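You operate a simulated robot arm through the tools that you are given. There is no shell and no other tool.

The job below is to be done with a simulated robot arm. You get a single attempt, and the scene is never put back.

JOB
Unload the chuck and stand the bottle in the blue tray.
Fine: free the tailstock with the blue knob and park it, tilt the chuck up, then open the jaws; leave the knob on FREE. Set down upright: what you pick out.

The check looks at the end state, three seconds after you hand in, the way a careful person would. Anything else that was tipped, shoved, dropped, spilled or broken makes it a failure.

ROBOT AND FRAMES
A 7-joint arm with a two-finger parallel gripper, fixed in place. Base frame: the origin is at the foot of the arm, x ahead of it, y to its left, z up; the work surface is at about z = 81.5. Readings come in cm, degrees, newtons and seconds.
With the tool pointing down near the work surface it reaches from about 24 to 68 cm from the base axis. Its first joint turns from -66.0 to 66.0 degrees. Payload 2.4 kg.
The tool frame sits at the grasp point between the pads (the TCP): z along the fingers, y along the line on which they close. The tips reach 3 cm beyond it. The gripper opens to 9.4 cm. The fingers are 2.8 cm wide and 1 cm thick; the gripper's body (5 by 9.6 cm) begins 5.5 cm behind the TCP.
Orientation is told as [roll, pitch, yaw] about the base's x, y, z axes, in that order, counted from this pose: with the fingers straight down and closing along the base's y, the tool's x points along the base's -x, its y along +y and its z along -z.

CONTROLS
- The arm moves only by the tool apply_moves. Its argument "motion" is a list of rows, each an object of numbers (a shift or turn left out is 0, a gripper value left out holds the last): "tx", "ty", "tz": the shift along the tool's x, y, z in cm; "ax", "ay", "az": the turn, a rotation vector about the tool's x, y, z in degrees; "gripper": the gripper command, from -1 (shut) to 1 (fully open), values between in proportion. In form: [{"tx": .., "ty": .., "tz": .., "ax": .., "ay": .., "az": .., "gripper": ..}, ...]. A call has 1 to 20 rows; each row shifts and turns the commanded pose from where the row before left it, along the tool's axes as they then stand. Each row takes 0.2 s and may step no farther than 5 cm and 8.6 degrees from the row before; otherwise, or with a gripper value out of range, the whole call is refused. Where a pose cannot be reached the arm comes as near as it can. A force on the tool above 70 N (or 10 N above the force at the start of the call, whichever is more), or a blocked arm, ends the call early, and 0.2 s more pass. The fingers move at their own pace (about 15.3 cm/s each) and stop on an object; they squeeze with about 44 N. The grip force told is the motor's: it shows also when the fingers shut on nothing. Time passes only in rows, and 0.2 s behind the last, so rows that do not move let the fingers close. The reply holds the time, the measured pose of the TCP, the force on the tool along the base axes, the opening and the grip force, in the units named above and with some noise, with the torque about the TCP (base axes, N m) and any sound that the robot's microphone picked up.
- Cameras (640 x 400 px; columns grow to the right, rows downward): "scene" is fixed at [2.37, 45.68, 144.45]; the picture's right is [-0.90, -0.43, 0.00], its down [-0.19, 0.40, -0.89] and it looks along [0.38, -0.81, -0.45] (base axes); focal length 327 px, centre (320, 200). "wrist" rides on the gripper at [7.6, 1.4, -10.3] in the tool frame; the picture's right is [-0.18, 0.98, 0.00], its down [-0.75, -0.14, -0.64] and it looks along [-0.63, -0.12, 0.77] (tool axes); focal length 243 px, centre (320, 200). There is no depth. A picture from a camera that has moved, and an enlarged one, comes with that camera's place and axes in the base frame and with its lens. The place of the scene camera against the robot may be out by one fixed shift of up to 2.5 cm in any direction.
- snapshot(camera): a new picture of that camera. No time passes.
- close_up(camera, box): a new picture of the part [left, top, right, bottom] of that camera's present view, enlarged. No time passes.
- job_done(): hands the job in; it is judged then, once.

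Nothing tells you positions but the pictures and the camera data. Unless the task says otherwise, let go and move clear before handing in.

The tools are called after ">>>" as a command line: name --argument value ..., lists and objects as JSON in quotes. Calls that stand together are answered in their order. apply_moves: Moves the arm, as the interface text tells. Its arguments: {"type":"object","properties":{"motion":{"type":"array"}},"required":["motion"]} The other tools are called the same way: snapshot (camera) takes a picture; close_up (camera, box) takes an enlarged picture of a part of a camera's view; job_done () hands the job in.

At the start:

```text
clock: 0.0
eef_pos: [41.38, -17.6, 119.17]
orientation: [0.0, 0.0, 0.0]
wrist_force: [0.6, 1.0, -0.2]
torque: [0.01, -0.02, 0.03]
width: 9.4
grip_force: 0.0
```

scene: 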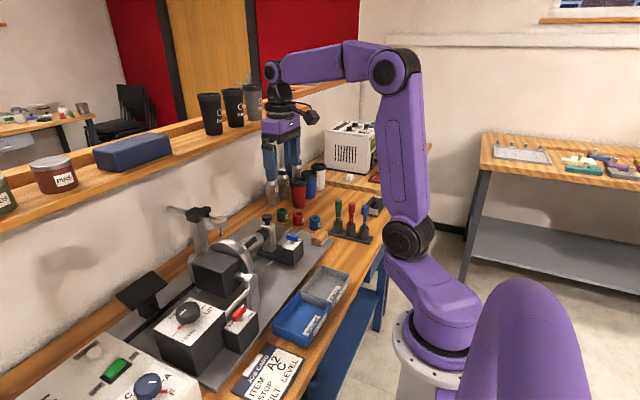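
wrist: 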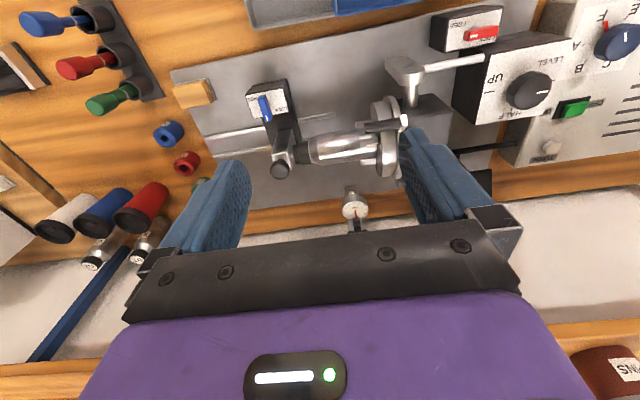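

I see a fixture with a chuck holding a bottle, a tailstock with a blue knob, a box with a black knob (LEVEL/UP/HALF), a red slider/lever, and blue and grey trays. I'll take enlarged pictures first.

>>> close_up --camera "scene" --box '[120, 180, 360, 330]'

>>> close_up --camera "scene" --box '[60, 250, 320, 400]'

>>> close_up --camera "wrist" --box '[220, 50, 420, 200]'

>>> close_up --camera "wrist" --box '[380, 0, 640, 200]'

```text
2.67 times, centred on (240, 255) of scene
camera zoom: at [2.37, 45.68, 144.45], right [-0.9, -0.43, 0.0], down [-0.19, 0.4, -0.89], along [0.38, -0.81, -0.45], focal length 873 px, centre (533, 53)
```

zoom: 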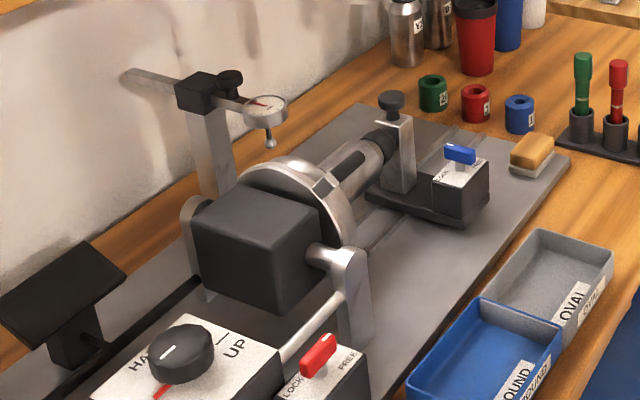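

```text
2.46 times, centred on (190, 325) of scene
camera zoom: at [2.37, 45.68, 144.45], right [-0.9, -0.43, 0.0], down [-0.19, 0.4, -0.89], along [0.38, -0.81, -0.45], focal length 806 px, centre (640, -108)
```

zoom: 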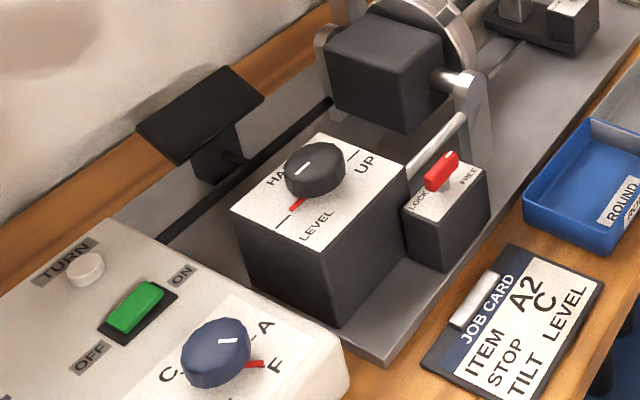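

```text
2.67 times, centred on (320, 125) of wrist
camera zoom: at [33.76, -16.26, 129.58], right [0.18, 0.98, 0.0], down [0.75, -0.14, 0.64], along [0.63, -0.12, -0.77], focal length 647 px, centre (320, 400)
```

zoom: 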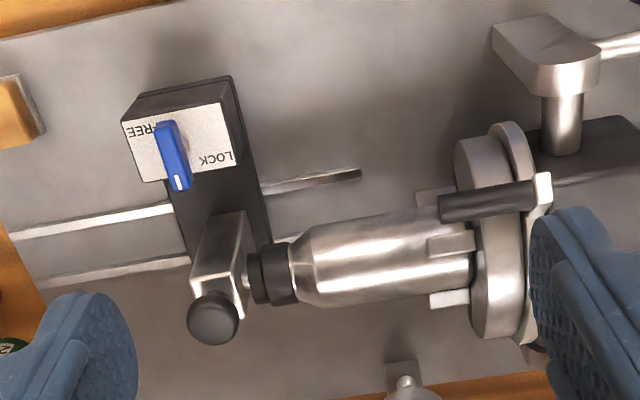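

```text
2.00 times, centred on (510, 100) of wrist
camera zoom: at [33.76, -16.26, 129.58], right [0.18, 0.98, 0.0], down [0.75, -0.14, 0.64], along [0.63, -0.12, -0.77], focal length 485 px, centre (-60, 400)
```

zoom: 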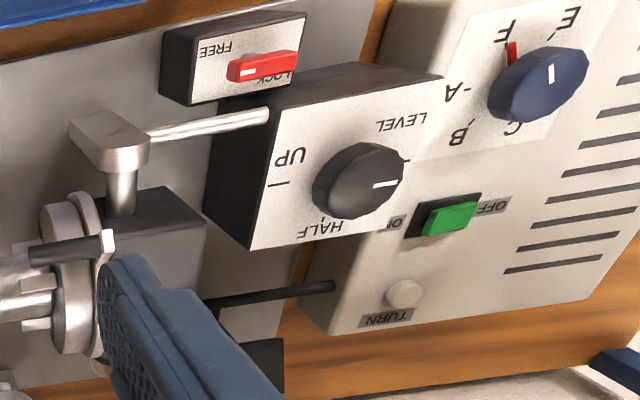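

I'll zoom in further on the knobs, chuck and trays before moving anything.

>>> close_up --camera "scene" --box '[190, 205, 310, 285]'

>>> close_up --camera "wrist" --box '[340, 70, 460, 190]'

>>> close_up --camera "scene" --box '[230, 250, 370, 390]'

>>> close_up --camera "wrist" --box '[230, 70, 330, 190]'

>>> close_up --camera "scene" --box '[220, 150, 400, 260]'

```text
5.00 times, centred on (250, 245) of scene
camera zoom: at [2.37, 45.68, 144.45], right [-0.9, -0.43, 0.0], down [-0.19, 0.4, -0.89], along [0.38, -0.81, -0.45], focal length 1637 px, centre (670, -25)
```

zoom: 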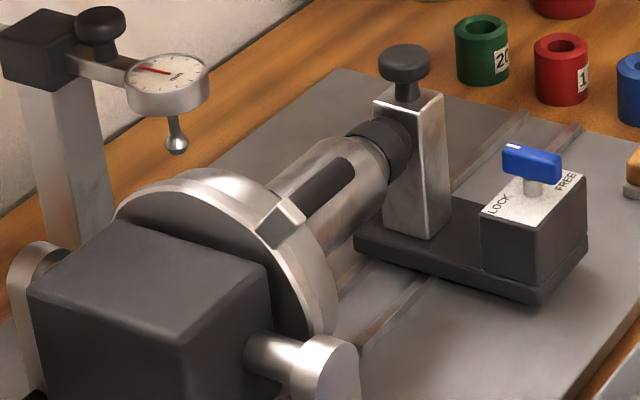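

```text
3.33 times, centred on (400, 130) of wrist
camera zoom: at [33.76, -16.26, 129.58], right [0.18, 0.98, 0.0], down [0.75, -0.14, 0.64], along [0.63, -0.12, -0.77], focal length 809 px, centre (53, 433)
```

zoom: 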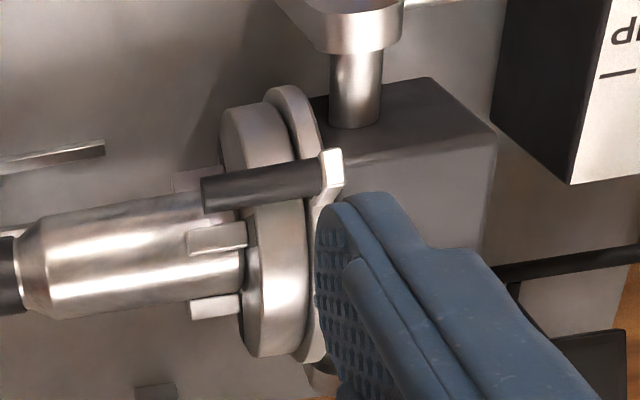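

```text
2.86 times, centred on (300, 320) of scene
camera zoom: at [2.37, 45.68, 144.45], right [-0.9, -0.43, 0.0], down [-0.19, 0.4, -0.89], along [0.38, -0.81, -0.45], focal length 936 px, centre (377, -143)
```

zoom: 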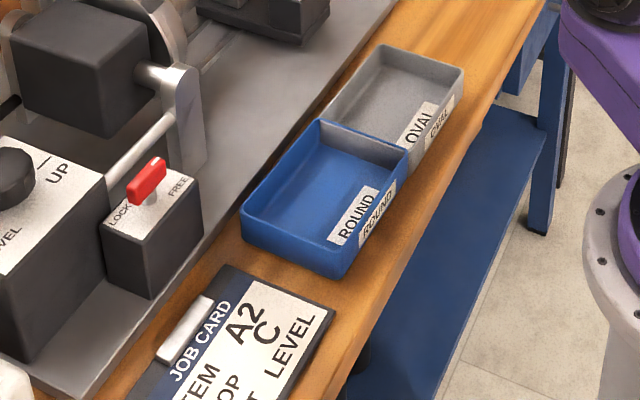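

```text
3.33 times, centred on (280, 130) of wrist
camera zoom: at [33.76, -16.26, 129.58], right [0.18, 0.98, 0.0], down [0.75, -0.14, 0.64], along [0.63, -0.12, -0.77], focal length 809 px, centre (453, 433)
```

zoom: 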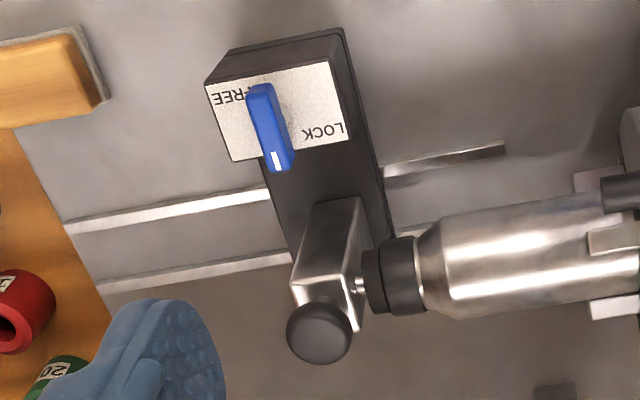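

```text
3.56 times, centred on (310, 205) of scene
camera zoom: at [2.37, 45.68, 144.45], right [-0.9, -0.43, 0.0], down [-0.19, 0.4, -0.89], along [0.38, -0.81, -0.45], focal length 1164 px, centre (356, 182)
```

zoom: 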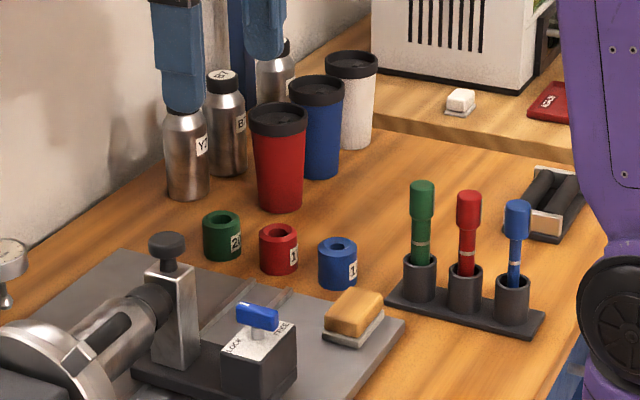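

The chuck lies along y with its bottle pointing to -y. The tailstock with the blue knob is near (45, -27), and the tilt box with the black knob is near (49, 11). I'll move the arm, still high up, to look at the control boxes from above.

>>> apply_moves --motion '[{"tx": 1, "ty": 4}, {"tx": 1, "ty": 4}, {"tx": 1, "ty": 4}, {"tx": 1, "ty": 4}, {"tx": 1, "ty": 4}, {}]'

>>> snapshot --camera "wrist"

>>> snapshot --camera "scene"

```text
clock: 1.4
eef_pos: [36.34, 2.4, 119.19]
orientation: [0.1, 0.0, 0.0]
wrist_force: [0.5, 0.1, -0.1]
torque: [-0.01, 0.01, 0.0]
width: 9.38
grip_force: 0.1
```

```text
taken
camera wrist: at [28.71, 3.81, 129.57], right [0.18, 0.98, 0.0], down [0.75, -0.14, 0.64], along [0.63, -0.12, -0.77], focal length 243 px, centre (320, 200)
```

wrist: 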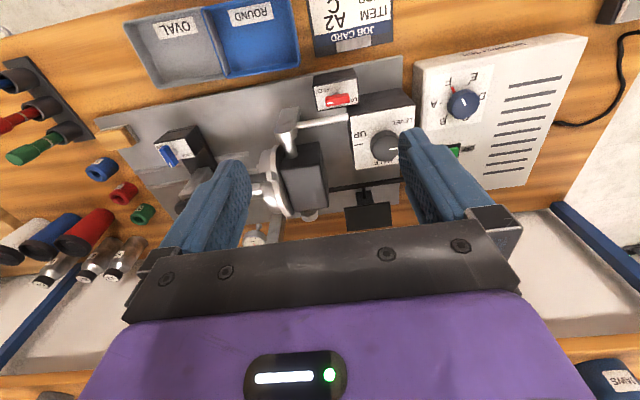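

```text
taken
```

scene: 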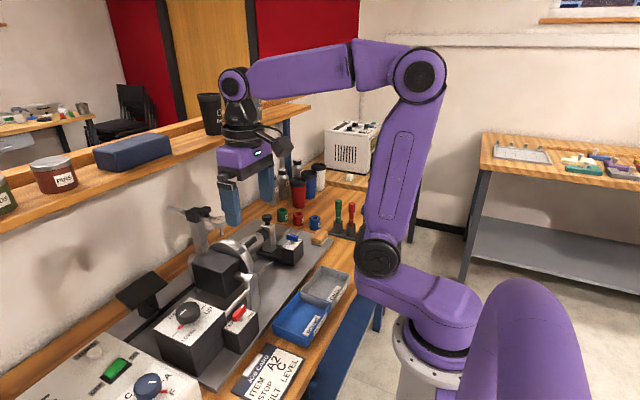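

The view now shows the control boxes, trays and console. I'll zoom in on the labels, the knob marks and the dark plate behind the chuck.

>>> close_up --camera "wrist" --box '[300, 60, 420, 170]'

>>> close_up --camera "wrist" --box '[240, 120, 420, 250]'

>>> close_up --camera "wrist" --box '[410, 50, 550, 190]'

>>> close_up --camera "scene" --box '[100, 260, 260, 370]'

```text
3.64 times, centred on (360, 115) of wrist
camera zoom: at [28.71, 3.81, 129.57], right [0.18, 0.98, 0.0], down [0.75, -0.14, 0.64], along [0.63, -0.12, -0.77], focal length 882 px, centre (174, 509)
```

zoom: 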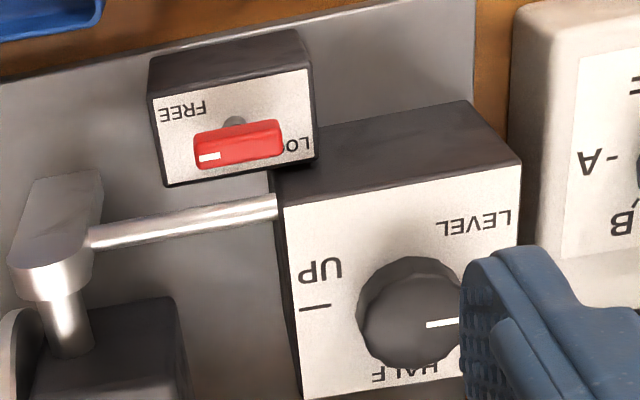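

```text
3.08 times, centred on (330, 185) of wrist
camera zoom: at [28.71, 3.81, 129.57], right [0.18, 0.98, 0.0], down [0.75, -0.14, 0.64], along [0.63, -0.12, -0.77], focal length 746 px, centre (289, 246)
```

zoom: 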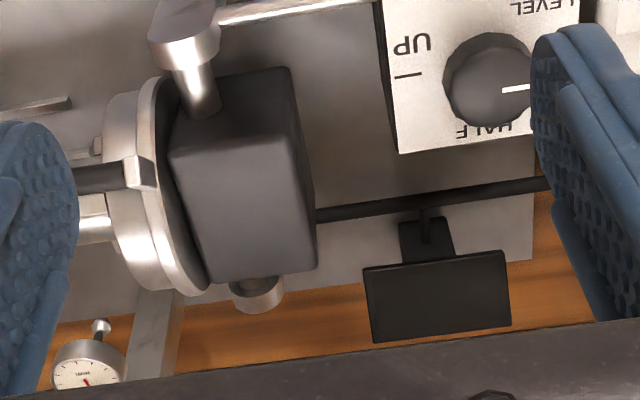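

```text
2.86 times, centred on (480, 120) of wrist
camera zoom: at [28.71, 3.81, 129.57], right [0.18, 0.98, 0.0], down [0.75, -0.14, 0.64], along [0.63, -0.12, -0.77], focal length 693 px, centre (-137, 429)
```

zoom: 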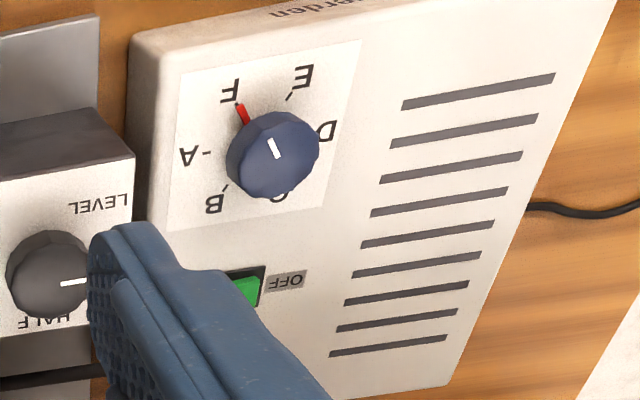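

```text
3.64 times, centred on (180, 315) of scene
camera zoom: at [2.37, 45.69, 144.45], right [-0.9, -0.43, 0.0], down [-0.19, 0.4, -0.89], along [0.38, -0.81, -0.45], focal length 1191 px, centre (829, -218)
```

zoom: 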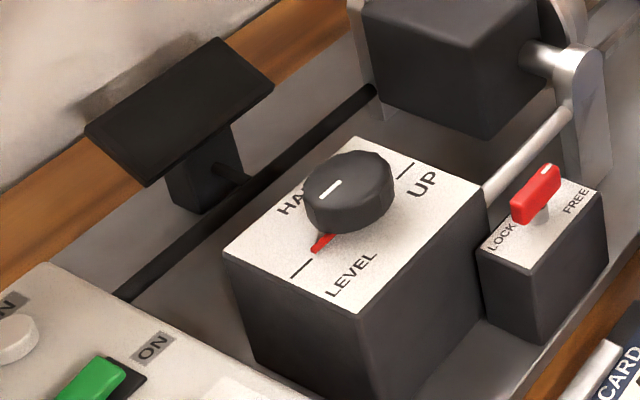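

The blue handle's white end points to +x (LOCK) and the red handle's points to -y (FREE). The tilt knob is on LEVEL. Next I'll look at the tailstock side for the rails, any park mark and the obstacles, using several viewpoints to triangulate.

>>> apply_moves --motion '[{"ty": -5}, {"ty": -5}, {"ty": -5}, {"ty": -5}, {"ty": -5}, {"ty": -5}, {"ty": -2}, {}]'

>>> snapshot --camera "wrist"

>>> close_up --camera "wrist" --box '[220, 60, 420, 185]'

```text
clock: 3.2
eef_pos: [36.44, -29.65, 119.2]
orientation: [0.0, 0.0, 0.0]
wrist_force: [0.1, -0.3, 0.5]
torque: [0.01, 0.02, 0.03]
width: 9.4
grip_force: 0.0
```

```text
taken
camera wrist: at [28.77, -28.32, 129.56], right [0.18, 0.98, 0.0], down [0.75, -0.14, 0.64], along [0.63, -0.12, -0.77], focal length 243 px, centre (320, 200)
```

wrist: 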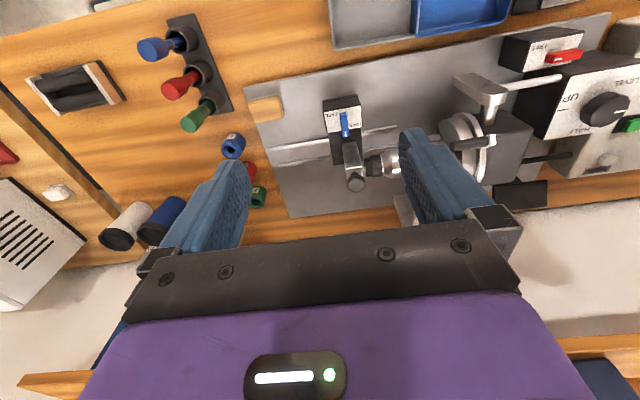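

```text
3.20 times, centred on (320, 122) of wrist
camera zoom: at [28.77, -28.32, 129.56], right [0.18, 0.98, 0.0], down [0.75, -0.14, 0.64], along [0.63, -0.12, -0.77], focal length 776 px, centre (320, 448)
```

zoom: 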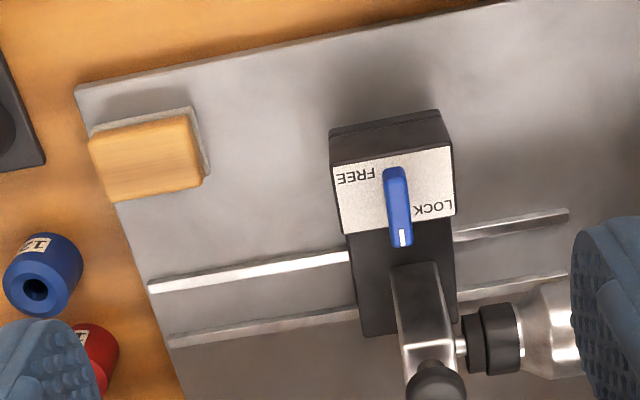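

The blue handle's pivot is at about (45.5, -27.3) with its top at z≈90.6. The slots run along y at x≈51 and 56, and a brush sits near (42, -41), close to the tailstock's path. I'll go lower for a closer look at the chuck's dark handle.

>>> apply_moves --motion '[{"ty": 4, "tz": 3}, {"ty": 4, "tz": 3}, {"ty": 4, "tz": 3}, {"tx": 2, "tz": 3}, {"tx": 2, "tz": 2}, {}]'

>>> snapshot --camera "wrist"

>>> close_up --camera "wrist" --box '[250, 60, 450, 185]'

```text
clock: 4.6
eef_pos: [32.39, -17.83, 105.13]
orientation: [0.0, 0.1, 0.0]
wrist_force: [0.5, -0.1, -0.5]
torque: [-0.04, -0.02, -0.01]
width: 9.4
grip_force: 0.0
```

```text
taken
camera wrist: at [24.77, -16.36, 115.55], right [0.18, 0.98, 0.0], down [0.75, -0.14, 0.64], along [0.63, -0.12, -0.77], focal length 243 px, centre (320, 200)
```

wrist: 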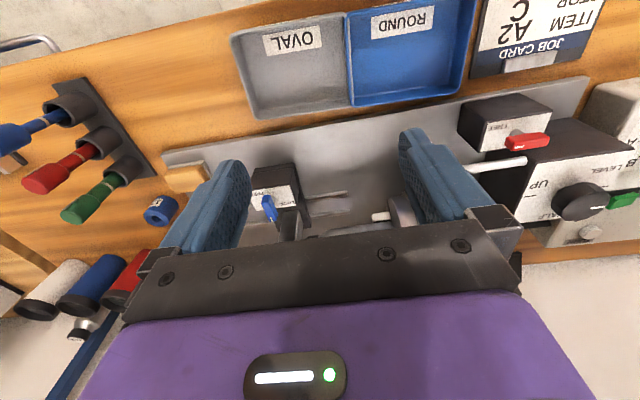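

```text
3.20 times, centred on (350, 122) of wrist
camera zoom: at [24.77, -16.36, 115.55], right [0.18, 0.98, 0.0], down [0.75, -0.14, 0.64], along [0.63, -0.12, -0.77], focal length 776 px, centre (224, 448)
```

zoom: 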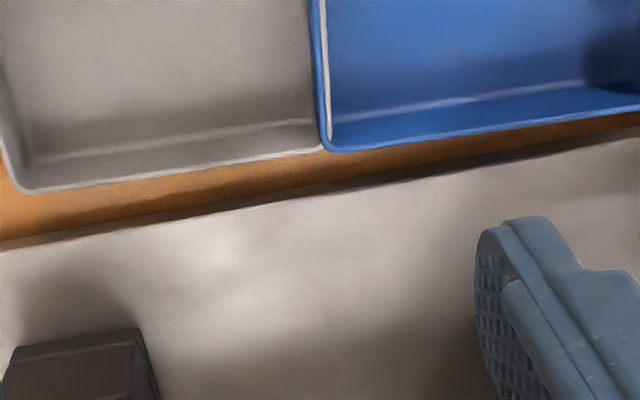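

The chuck is hidden behind the gripper from here. I'll go back to a high viewpoint centred on it.

>>> apply_moves --motion '[{"tz": -4}, {"tz": -4}, {"tx": -4, "ty": 3, "tz": -2}, {"tx": -4, "ty": 4}, {"tx": -2}, {}]'

>>> snapshot --camera "wrist"

>>> close_up --camera "wrist" --box '[240, 60, 440, 185]'

```text
refused: row 3 steps farther than a row can; nothing moved
```

```text
taken
camera wrist: at [24.77, -16.36, 115.55], right [0.18, 0.98, 0.0], down [0.75, -0.14, 0.64], along [0.63, -0.12, -0.77], focal length 243 px, centre (320, 200)
```

wrist: 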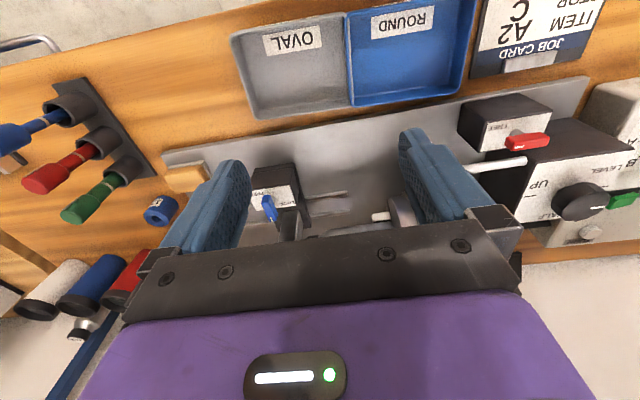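

```text
3.20 times, centred on (340, 122) of wrist
camera zoom: at [24.77, -16.36, 115.55], right [0.18, 0.98, 0.0], down [0.75, -0.14, 0.64], along [0.63, -0.12, -0.77], focal length 776 px, centre (256, 448)
```

zoom: 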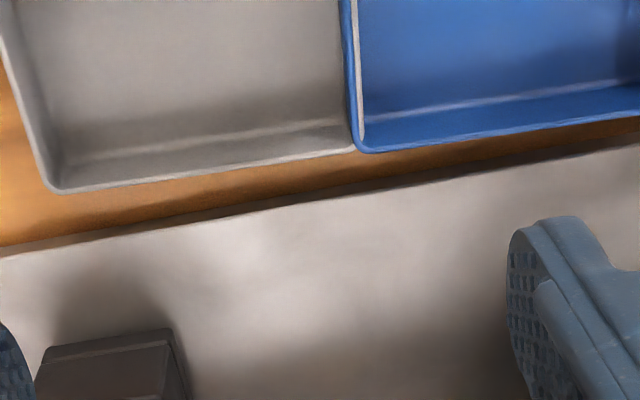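

That call was refused because one step was too long. I'll repeat it with smaller steps.

>>> apply_moves --motion '[{"tz": -4}, {"tz": -4}, {"tx": -3, "ty": 3, "tz": -2}, {"tx": -3, "ty": 3}, {"tx": -3}, {}]'

>>> snapshot --camera "wrist"

>>> close_up --camera "wrist" --box '[240, 60, 440, 185]'

```text
clock: 6.0
eef_pos: [41.56, -11.86, 115.27]
orientation: [-0.1, 0.0, 0.0]
wrist_force: [0.1, 0.3, -0.5]
torque: [0.02, 0.0, -0.03]
width: 9.41
grip_force: 0.1
```

```text
taken
camera wrist: at [33.85, -10.36, 125.5], right [0.18, 0.98, 0.0], down [0.75, -0.14, 0.64], along [0.63, -0.12, -0.77], focal length 243 px, centre (320, 200)
```

wrist: 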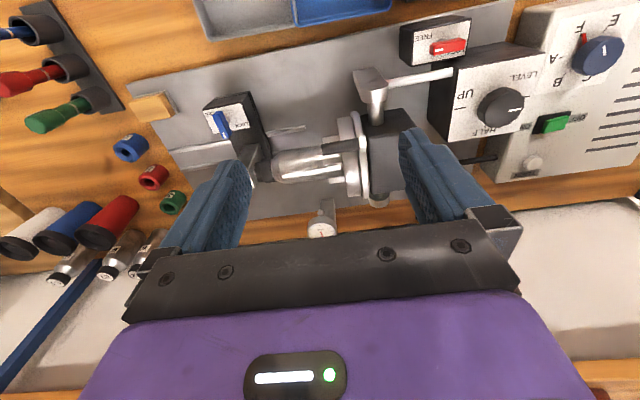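

```text
3.20 times, centred on (340, 122) of wrist
camera zoom: at [33.85, -10.36, 125.5], right [0.18, 0.98, 0.0], down [0.75, -0.14, 0.64], along [0.63, -0.12, -0.77], focal length 776 px, centre (256, 448)
```

zoom: 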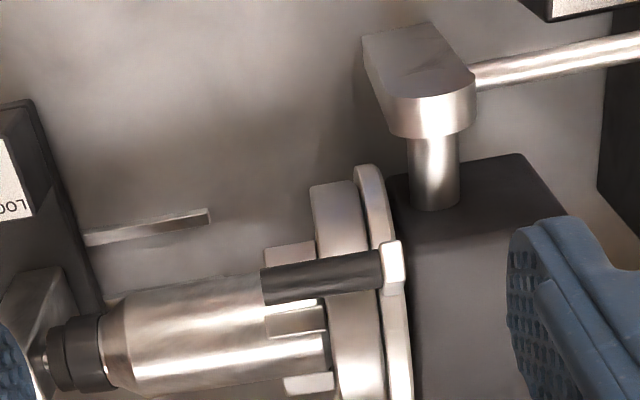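

The dark bar is a handle on the ring behind the chuck flange, most likely for opening the jaws. First the blue knob: I'll move above its pivot at (45.5, -27.3) and come down part of the way.

>>> apply_moves --motion '[{"ty": -5, "gripper": 0.0}, {"ty": -5}, {"ty": -5}, {"tx": -3.9, "ty": -0.4}, {"tz": 4}, {"tz": 4}, {"tz": 4}, {"tz": 3}, {}]'

>>> snapshot --camera "wrist"

>>> close_up --camera "scene" --box '[220, 180, 360, 280]'

```text
clock: 8.0
eef_pos: [45.13, -27.03, 100.13]
orientation: [0.0, 0.0, 0.0]
wrist_force: [-0.5, -0.8, -0.3]
torque: [-0.01, -0.01, 0.03]
width: 4.7
grip_force: 0.0
```

```text
taken
camera wrist: at [37.57, -25.62, 110.53], right [0.18, 0.98, 0.0], down [0.75, -0.14, 0.64], along [0.63, -0.12, -0.77], focal length 243 px, centre (320, 200)
```

wrist: 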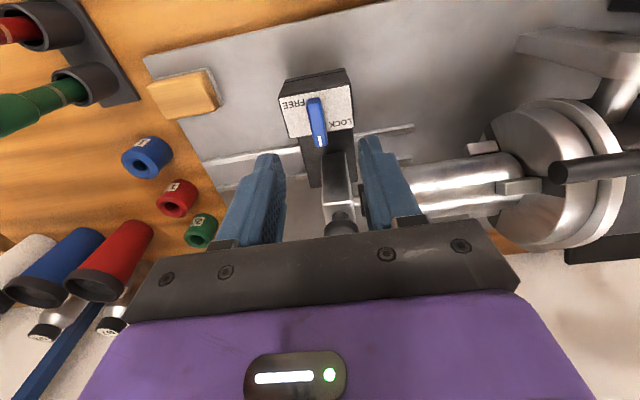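

```text
4.00 times, centred on (290, 230) of scene
camera zoom: at [2.37, 45.68, 144.45], right [-0.9, -0.43, 0.0], down [-0.19, 0.4, -0.89], along [0.38, -0.81, -0.45], focal length 1310 px, centre (440, 80)
```

zoom: 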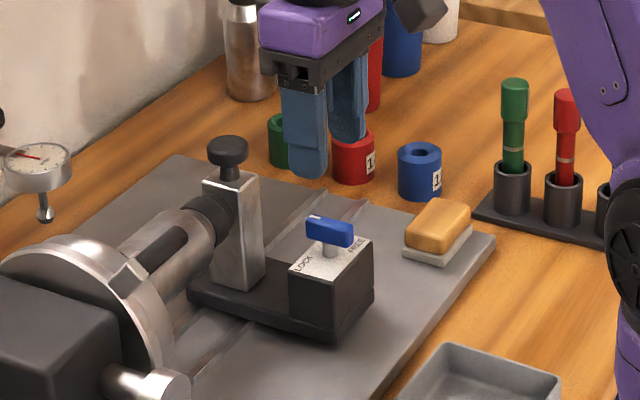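

The handle shows up where I computed it, at (45.45, -27.26, 90.6). I'll centre on it and come down to z≈92, then close on the bar.

>>> apply_moves --motion '[{"tx": -0.3, "ty": -0.22, "tz": 3}, {"tz": 3}, {"tz": 1}, {"tz": 0.9}, {}]'

>>> close_up --camera "scene" --box '[250, 200, 350, 270]'

>>> snapshot --camera "wrist"

```text
clock: 9.2
eef_pos: [45.49, -27.27, 92.27]
orientation: [-0.1, 0.0, 0.0]
wrist_force: [0.5, -1.0, 0.7]
torque: [0.0, -0.04, 0.01]
width: 4.69
grip_force: 0.1
```

```text
5.71 times, centred on (300, 235) of scene
camera zoom: at [2.37, 45.68, 144.45], right [-0.9, -0.43, 0.0], down [-0.19, 0.4, -0.89], along [0.38, -0.81, -0.45], focal length 1871 px, centre (434, 0)
```

zoom: 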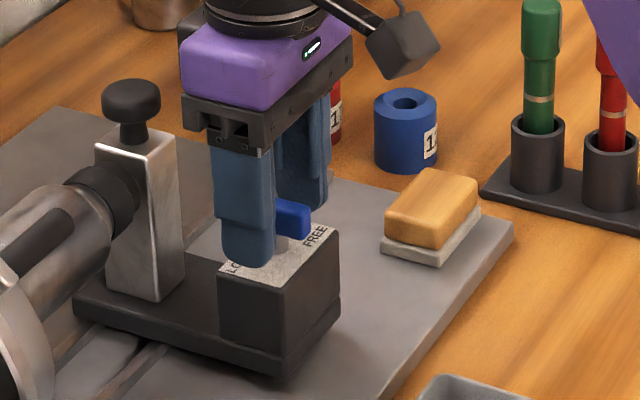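

```text
taken
camera wrist: at [37.97, -25.88, 102.61], right [0.18, 0.98, 0.0], down [0.75, -0.14, 0.64], along [0.63, -0.12, -0.77], focal length 243 px, centre (320, 200)
```

wrist: 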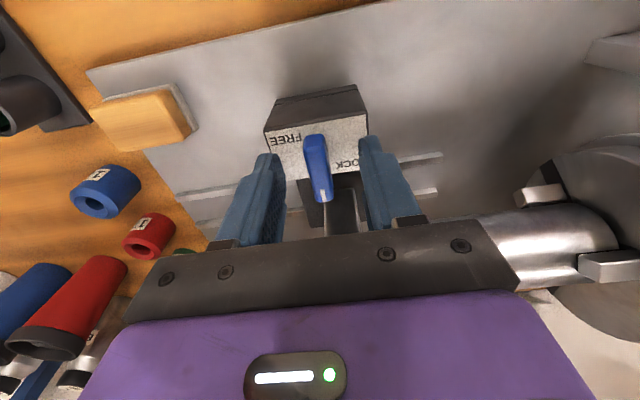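

The fingers straddle the bar without touching the plate. Now I'll close on it.

>>> apply_moves --motion '[{"gripper": -0.6}, {"gripper": -1}, {}, {}]'

>>> snapshot --camera "wrist"

```text
clock: 10.2
eef_pos: [45.54, -27.34, 92.28]
orientation: [-0.1, -0.1, 0.0]
wrist_force: [-0.2, 0.0, -2.4]
torque: [0.0, -0.33, -0.02]
width: 1.17
grip_force: 44.8
```

```text
taken
camera wrist: at [37.97, -25.89, 102.62], right [0.18, 0.98, 0.0], down [0.75, -0.14, 0.64], along [0.63, -0.12, -0.77], focal length 243 px, centre (320, 200)
```

wrist: 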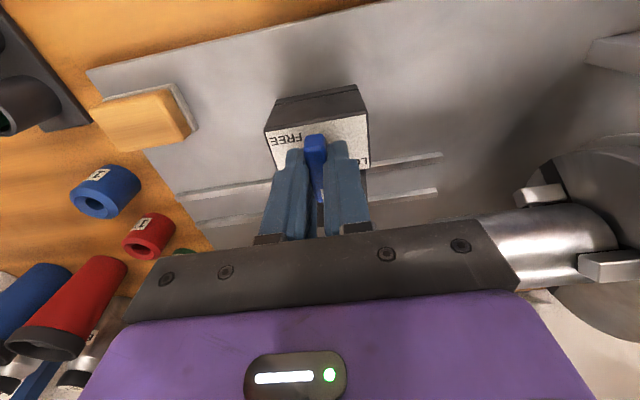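

The bar is gripped at 1.17 cm. I'll start turning it clockwise as seen from above (tool +z), toward FREE, in small steps.

>>> apply_moves --motion '[{"az": 6}, {"az": 6}, {"az": 6}]'

>>> snapshot --camera "wrist"

```text
clock: 11.0
eef_pos: [45.67, -27.25, 92.21]
orientation: [0.1, 0.0, -18.1]
wrist_force: [-0.5, -1.0, -7.0]
torque: [-0.36, -0.92, -0.01]
width: 1.16
grip_force: 45.4
```

```text
taken
camera wrist: at [38.8, -23.58, 102.62], right [0.48, 0.88, 0.0], down [0.67, -0.37, 0.64], along [0.56, -0.31, -0.77], focal length 243 px, centre (320, 200)
```

wrist: 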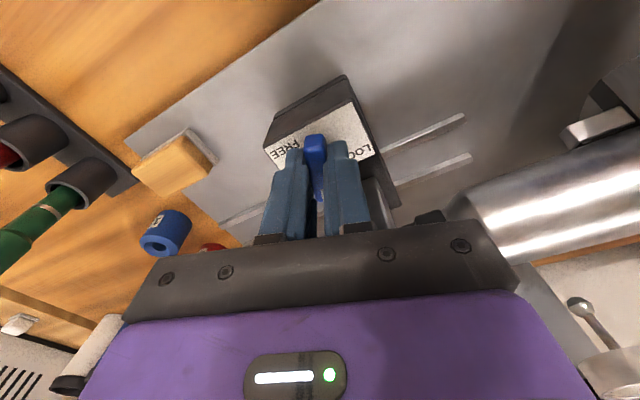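

The handle turns with almost no torque. I'll continue to a full 90°.

>>> apply_moves --motion '[{"az": 8}, {"az": 8}, {"az": 8}, {"az": 8}, {"az": 8}, {"az": 8}, {"az": 8}, {"az": 8}, {"az": 8}, {}]'

>>> snapshot --camera "wrist"

>>> close_up --camera "scene" --box '[220, 180, 360, 280]'

```text
clock: 13.2
eef_pos: [45.61, -27.19, 92.26]
orientation: [-0.1, -0.1, -90.1]
wrist_force: [2.3, -1.8, -15.7]
torque: [-0.59, -0.12, 0.01]
width: 1.18
grip_force: 44.6
```

```text
taken
camera wrist: at [47.03, -19.67, 102.63], right [0.98, -0.19, 0.0], down [-0.14, -0.75, 0.64], along [-0.12, -0.63, -0.77], focal length 243 px, centre (320, 200)
```

wrist: 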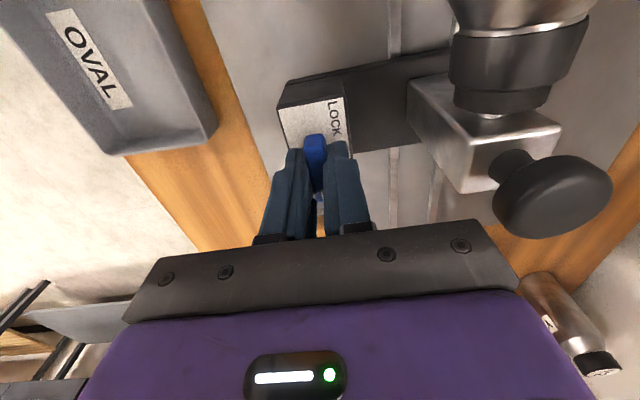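

```text
4.00 times, centred on (290, 230) of scene
camera zoom: at [2.4, 45.66, 144.45], right [-0.9, -0.43, 0.0], down [-0.19, 0.4, -0.89], along [0.38, -0.81, -0.45], focal length 1310 px, centre (440, 80)
```

zoom: 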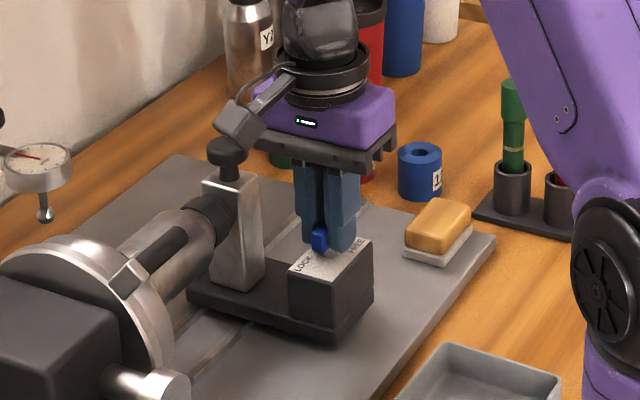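

The handle now lies along y with the LOCK label uncovered, so it should be on FREE. I'll keep my grip and gently draw the tailstock toward -y (tool -x).

>>> apply_moves --motion '[{"tx": -0.7}, {"tx": -0.7}, {"tx": -0.7}, {}]'

>>> close_up --camera "scene" --box '[220, 180, 360, 280]'

>>> snapshot --camera "wrist"

```text
clock: 14.2
eef_pos: [45.68, -29.29, 92.29]
orientation: [-0.1, 0.2, -89.9]
wrist_force: [0.9, 6.1, -10.2]
torque: [1.42, -0.09, 0.0]
width: 1.21
grip_force: 44.5
```

```text
4.00 times, centred on (290, 230) of scene
camera zoom: at [2.39, 45.68, 144.45], right [-0.9, -0.43, 0.0], down [-0.19, 0.4, -0.89], along [0.38, -0.81, -0.45], focal length 1310 px, centre (440, 80)
```

zoom: 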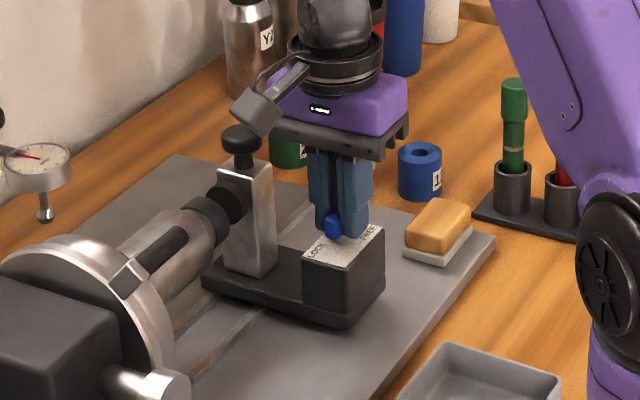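

```text
taken
camera wrist: at [47.02, -21.71, 102.64], right [0.98, -0.18, 0.0], down [-0.14, -0.75, 0.64], along [-0.12, -0.63, -0.77], focal length 243 px, centre (320, 200)
```

wrist: 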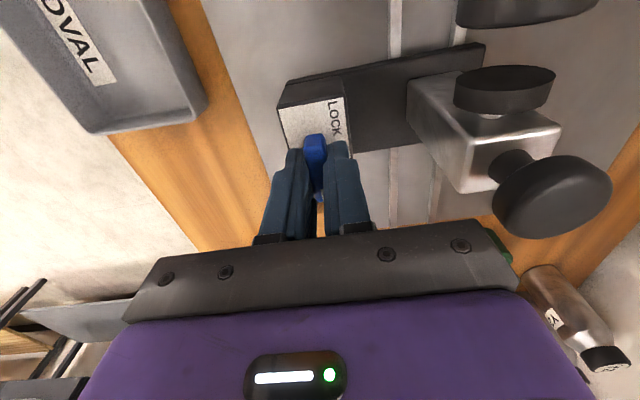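

The tailstock slides with about 6 N. I'll draw it back another 3 cm and check the gap to the brush.

>>> apply_moves --motion '[{"tx": -0.8}, {"tx": -0.8}, {"tx": -0.8}, {"tx": -0.6}, {}]'

>>> close_up --camera "scene" --box '[220, 180, 360, 280]'

>>> snapshot --camera "wrist"

```text
clock: 15.4
eef_pos: [45.49, -32.42, 92.32]
orientation: [0.0, 0.0, -90.0]
wrist_force: [4.9, 3.6, -16.1]
torque: [1.25, -0.07, -0.02]
width: 1.15
grip_force: 44.8
```

```text
4.00 times, centred on (290, 230) of scene
camera zoom: at [2.41, 45.67, 144.45], right [-0.9, -0.43, 0.0], down [-0.19, 0.4, -0.89], along [0.38, -0.81, -0.45], focal length 1310 px, centre (440, 80)
```

zoom: 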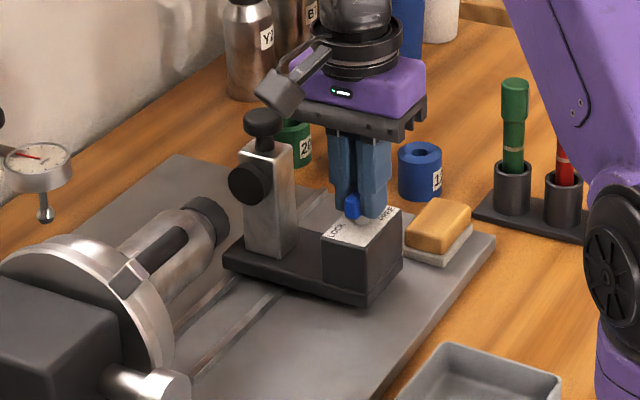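

```text
taken
camera wrist: at [47.0, -24.81, 102.64], right [0.98, -0.18, 0.0], down [-0.14, -0.75, 0.64], along [-0.12, -0.63, -0.77], focal length 243 px, centre (320, 200)
```

wrist: 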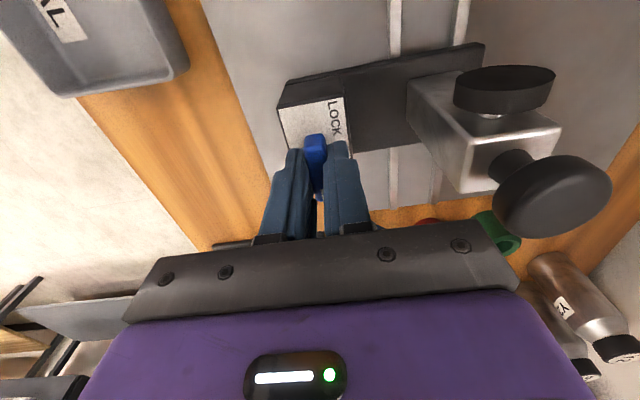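

The tailstock has moved back about 5 cm, and the bottle neck is clear of the centre. The brush is close to its path, so before going farther I'll release, rise and measure the gap from above.

>>> apply_moves --motion '[{"gripper": 0.0}, {}, {"tz": -2}, {"tz": -4}, {"tz": -4}, {"tz": -4}, {}]'

>>> snapshot --camera "wrist"

>>> close_up --camera "scene" --box '[250, 200, 350, 270]'

```text
clock: 17.0
eef_pos: [45.65, -32.42, 106.25]
orientation: [-0.1, 0.0, -89.9]
wrist_force: [-1.0, -0.3, 0.2]
torque: [0.0, 0.02, 0.0]
width: 4.7
grip_force: 0.1
```

```text
taken
camera wrist: at [47.07, -24.79, 116.67], right [0.98, -0.18, 0.0], down [-0.14, -0.75, 0.64], along [-0.12, -0.63, -0.77], focal length 243 px, centre (320, 200)
```

wrist: 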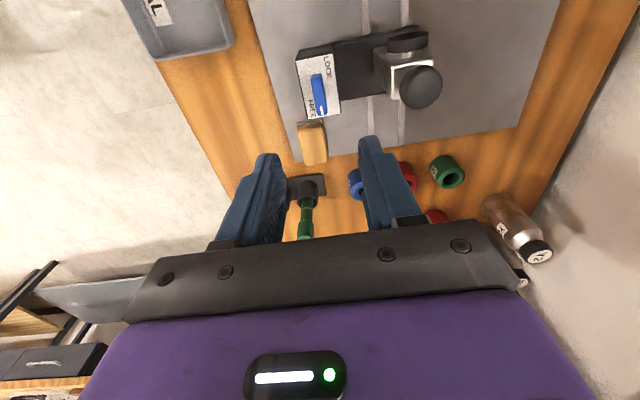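

```text
5.71 times, centred on (300, 235) of scene
camera zoom: at [2.37, 45.68, 144.45], right [-0.9, -0.43, 0.0], down [-0.19, 0.4, -0.89], along [0.38, -0.81, -0.45], focal length 1871 px, centre (434, 0)
```

zoom: 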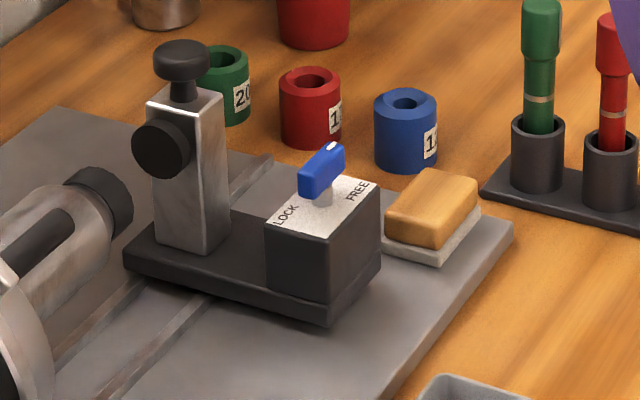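

>>> close_up --camera "wrist" --box '[260, 20, 460, 170]'

```text
2.67 times, centred on (360, 95) of wrist
camera zoom: at [47.07, -24.79, 116.67], right [0.98, -0.18, 0.0], down [-0.14, -0.75, 0.64], along [-0.12, -0.63, -0.77], focal length 647 px, centre (213, 480)
```

zoom: 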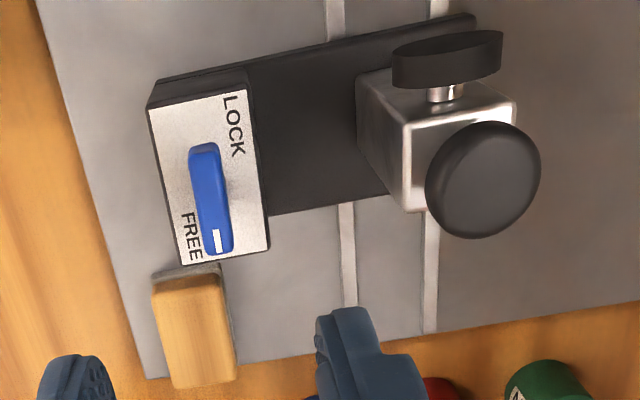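

The handle now points to FREE. The brush's near edge is at y≈-37.9 and overlaps the tailstock's path by about 1.5 cm in x, and the tailstock's face is at y≈-35.5, so there's roughly 2.3 cm to spare. I'll regrip and draw it back in small steps, feeling for an end stop.

>>> apply_moves --motion '[{"tz": 4}, {"tz": 4}, {"tz": 4}, {"tz": 1.9}, {"gripper": -1}, {}, {}]'

>>> apply_moves --motion '[{"tx": -0.4}, {"tx": -0.4}, {}]'

>>> close_up --camera "scene" --box '[250, 200, 350, 270]'

```text
clock: 18.6
eef_pos: [45.62, -32.46, 92.32]
orientation: [0.0, 0.0, -89.9]
wrist_force: [-0.8, 0.4, -3.9]
torque: [-0.67, -0.08, 0.02]
width: 1.18
grip_force: 45.4
```

```text
clock: 19.4
eef_pos: [45.57, -33.29, 92.3]
orientation: [0.0, 0.2, -90.0]
wrist_force: [-3.2, 5.2, -2.6]
torque: [0.62, 0.04, 0.0]
width: 1.18
grip_force: 45.2
```

```text
5.71 times, centred on (300, 235) of scene
camera zoom: at [2.37, 45.69, 144.44], right [-0.9, -0.43, 0.0], down [-0.19, 0.4, -0.89], along [0.38, -0.81, -0.45], focal length 1871 px, centre (434, 0)
```

zoom: 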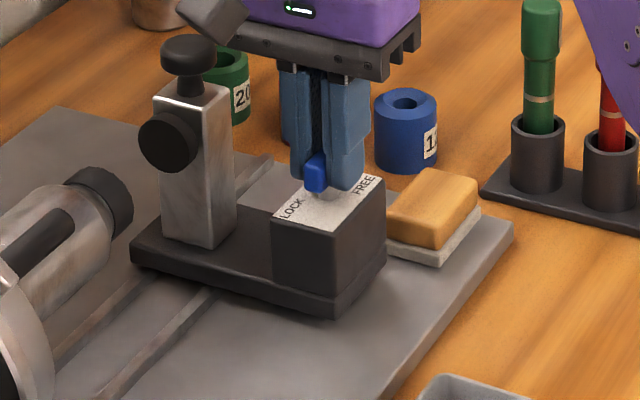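

It's still sliding freely at about 5 N, with roughly 1.4 cm left to the brush. I'll take two more small steps.

>>> apply_moves --motion '[{"tx": -0.3}, {"tx": -0.3}, {}]'

>>> close_up --camera "scene" --box '[250, 200, 350, 270]'

>>> close_up --camera "wrist" --box '[260, 80, 460, 230]'

```text
clock: 20.2
eef_pos: [45.59, -33.74, 92.41]
orientation: [-0.1, 0.1, -90.0]
wrist_force: [-4.6, 11.3, -1.2]
torque: [0.85, -0.06, -0.02]
width: 1.16
grip_force: 45.3
```

```text
5.71 times, centred on (300, 235) of scene
camera zoom: at [2.36, 45.71, 144.44], right [-0.9, -0.43, 0.0], down [-0.19, 0.4, -0.89], along [0.38, -0.81, -0.45], focal length 1871 px, centre (434, 0)
```

zoom: 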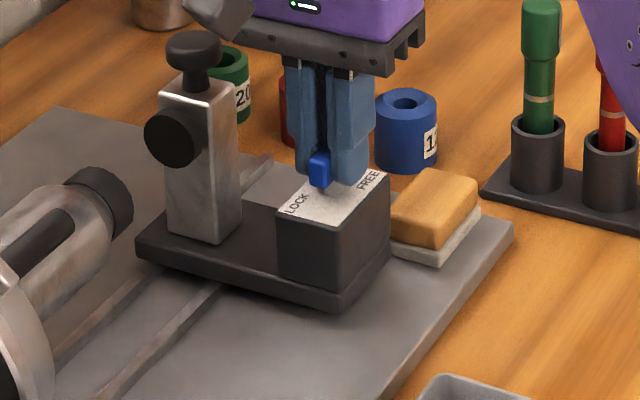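

```text
2.67 times, centred on (360, 155) of wrist
camera zoom: at [47.02, -26.12, 102.76], right [0.98, -0.18, 0.0], down [-0.14, -0.76, 0.64], along [-0.12, -0.63, -0.77], focal length 647 px, centre (213, 320)
```

zoom: 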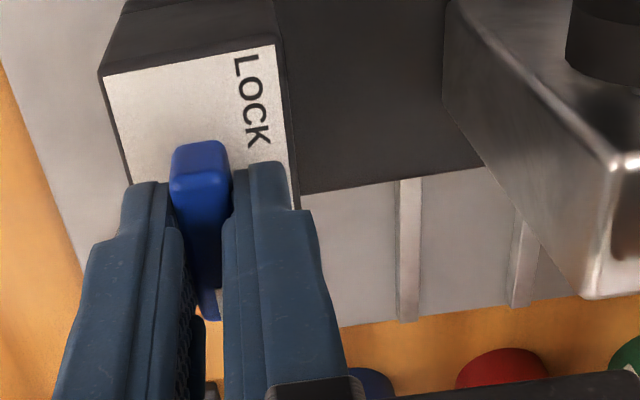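

The force rose to 11 N and the last move fell about 0.15 cm short, while the brush looks unmoved. One tiny step will show whether this is the end stop.

>>> apply_moves --motion '[{"tx": -0.2}, {}]'

>>> close_up --camera "scene" --box '[270, 200, 340, 260]'

```text
clock: 20.8
eef_pos: [45.56, -33.73, 92.36]
orientation: [-0.1, 0.2, -89.8]
wrist_force: [-6.3, 25.2, 1.6]
torque: [-0.2, -0.13, 0.0]
width: 1.19
grip_force: 45.3
```

```text
6.67 times, centred on (305, 230) of scene
camera zoom: at [2.35, 45.75, 144.42], right [-0.9, -0.43, 0.0], down [-0.19, 0.4, -0.89], along [0.38, -0.81, -0.45], focal length 2183 px, centre (420, 0)
```

zoom: 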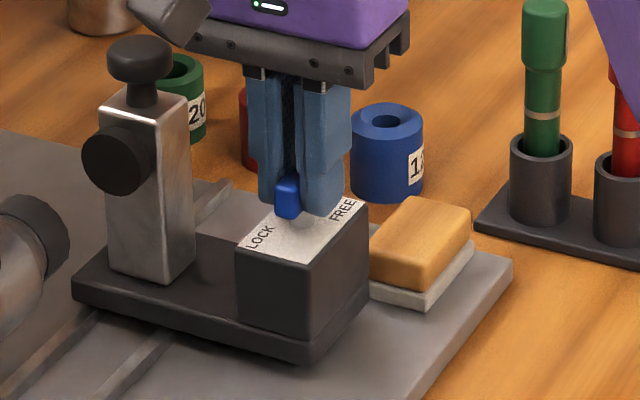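

That was a firm stop: 25 N with no movement, after 6.5 cm of travel, and the brush untouched. The tailstock is parked. I'll relax the push, release, rise and check from above.

>>> apply_moves --motion '[{"tx": 0.3}, {}, {"gripper": 0.0}, {}, {"tz": -2}, {"tz": -4}, {"tz": -4}, {"tz": -4}, {}]'

>>> close_up --camera "wrist" --box '[260, 20, 460, 170]'

>>> snapshot --camera "scene"

```text
clock: 22.8
eef_pos: [45.64, -33.77, 106.36]
orientation: [0.0, 0.0, -90.1]
wrist_force: [-0.2, 0.1, 0.3]
torque: [0.0, 0.0, 0.0]
width: 4.72
grip_force: 0.0
```

```text
2.67 times, centred on (360, 95) of wrist
camera zoom: at [47.0, -26.16, 116.8], right [0.98, -0.18, 0.0], down [-0.14, -0.75, 0.64], along [-0.12, -0.63, -0.77], focal length 647 px, centre (213, 480)
```

zoom: 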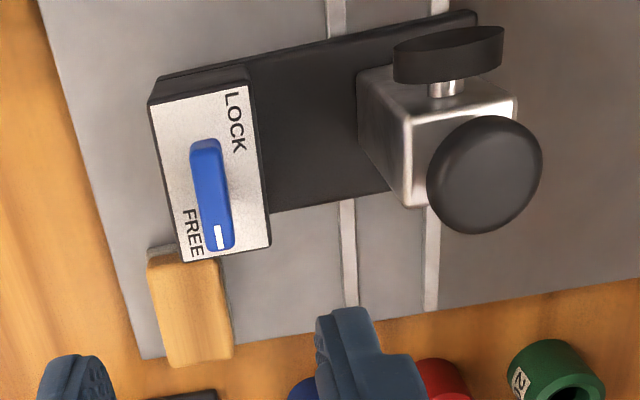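

```text
taken
```

scene: 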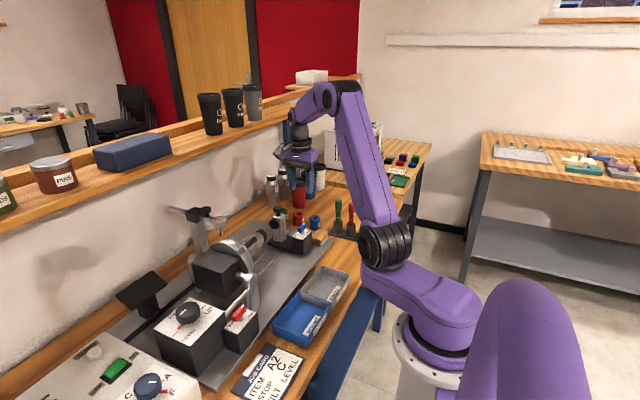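

The tailstock is parked at its stop with the knob on FREE and the brush unmoved. Next is the tilt knob, with its top at about (49.4, 11, 93). I'll travel there at height and turn the tool back toward yaw +90 so I have room to turn the knob.

>>> apply_moves --motion '[{"tz": -4}, {"tx": 5}, {"tx": 5}, {"tx": 5}, {"tx": 5}, {"tx": 5}, {"tx": 5}, {"tx": 5}, {"tx": 5}, {"tx": 4.7}, {"ty": 3.8}, {}]'

>>> apply_moves --motion '[{"az": -8.5}, {"az": -8.5}, {"az": -8.5}, {"az": -8.5}, {"az": -8.5}, {"az": -8.5}, {"az": -8.5}, {"az": -8.5}, {"az": -8.5}, {"az": -8.5}, {"az": -5}, {}]'

>>> snapshot --camera "wrist"

>>> snapshot --camera "scene"

```text
clock: 25.4
eef_pos: [49.34, 10.99, 110.23]
orientation: [0.0, -0.1, -90.0]
wrist_force: [0.4, -1.4, 0.2]
torque: [0.0, 0.02, 0.01]
width: 4.7
grip_force: 0.2
```

```text
clock: 28.0
eef_pos: [49.39, 11.02, 110.4]
orientation: [0.0, -0.1, 0.1]
wrist_force: [-0.3, 1.0, 0.1]
torque: [0.02, 0.03, 0.01]
width: 4.72
grip_force: 0.1
```

```text
taken
camera wrist: at [41.76, 12.41, 120.76], right [0.18, 0.98, 0.0], down [0.75, -0.14, 0.64], along [0.63, -0.12, -0.77], focal length 243 px, centre (320, 200)
```

wrist: 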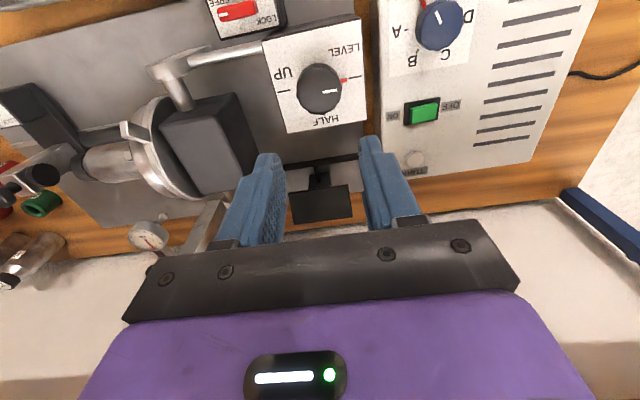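

```text
taken
```

scene: 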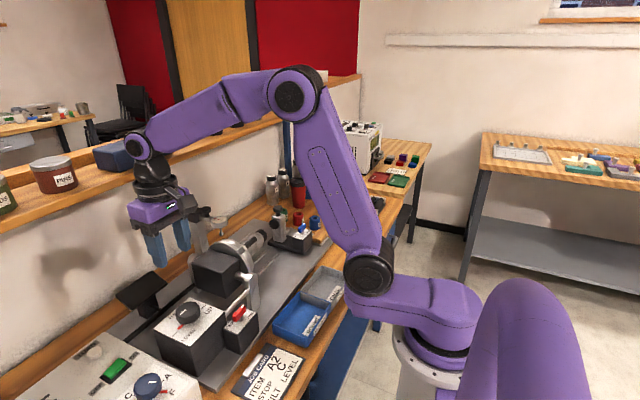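

>>> close_up --camera "wrist" --box '[200, 0, 400, 150]'

>>> close_up --camera "wrist" --box '[60, 60, 280, 240]'

```text
2.67 times, centred on (300, 75) of wrist
camera zoom: at [41.76, 12.41, 120.76], right [0.18, 0.98, 0.0], down [0.75, -0.14, 0.64], along [0.63, -0.12, -0.77], focal length 647 px, centre (373, 533)
```

zoom: 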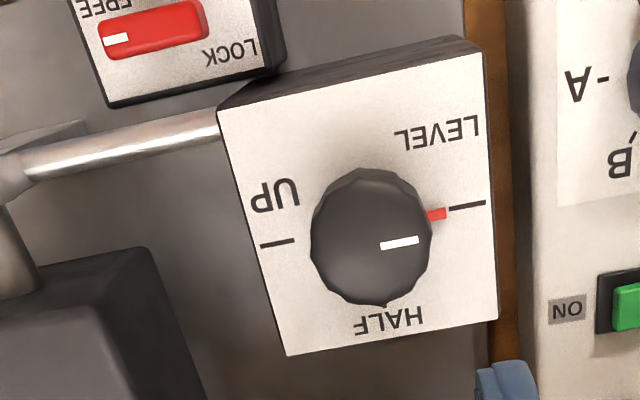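

```text
2.22 times, centred on (170, 150) of wrist
camera zoom: at [41.76, 12.41, 120.76], right [0.18, 0.98, 0.0], down [0.75, -0.14, 0.64], along [0.63, -0.12, -0.77], focal length 539 px, centre (653, 311)
```

zoom: 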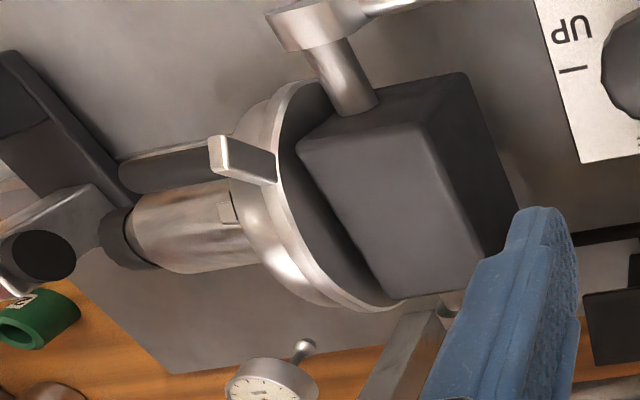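

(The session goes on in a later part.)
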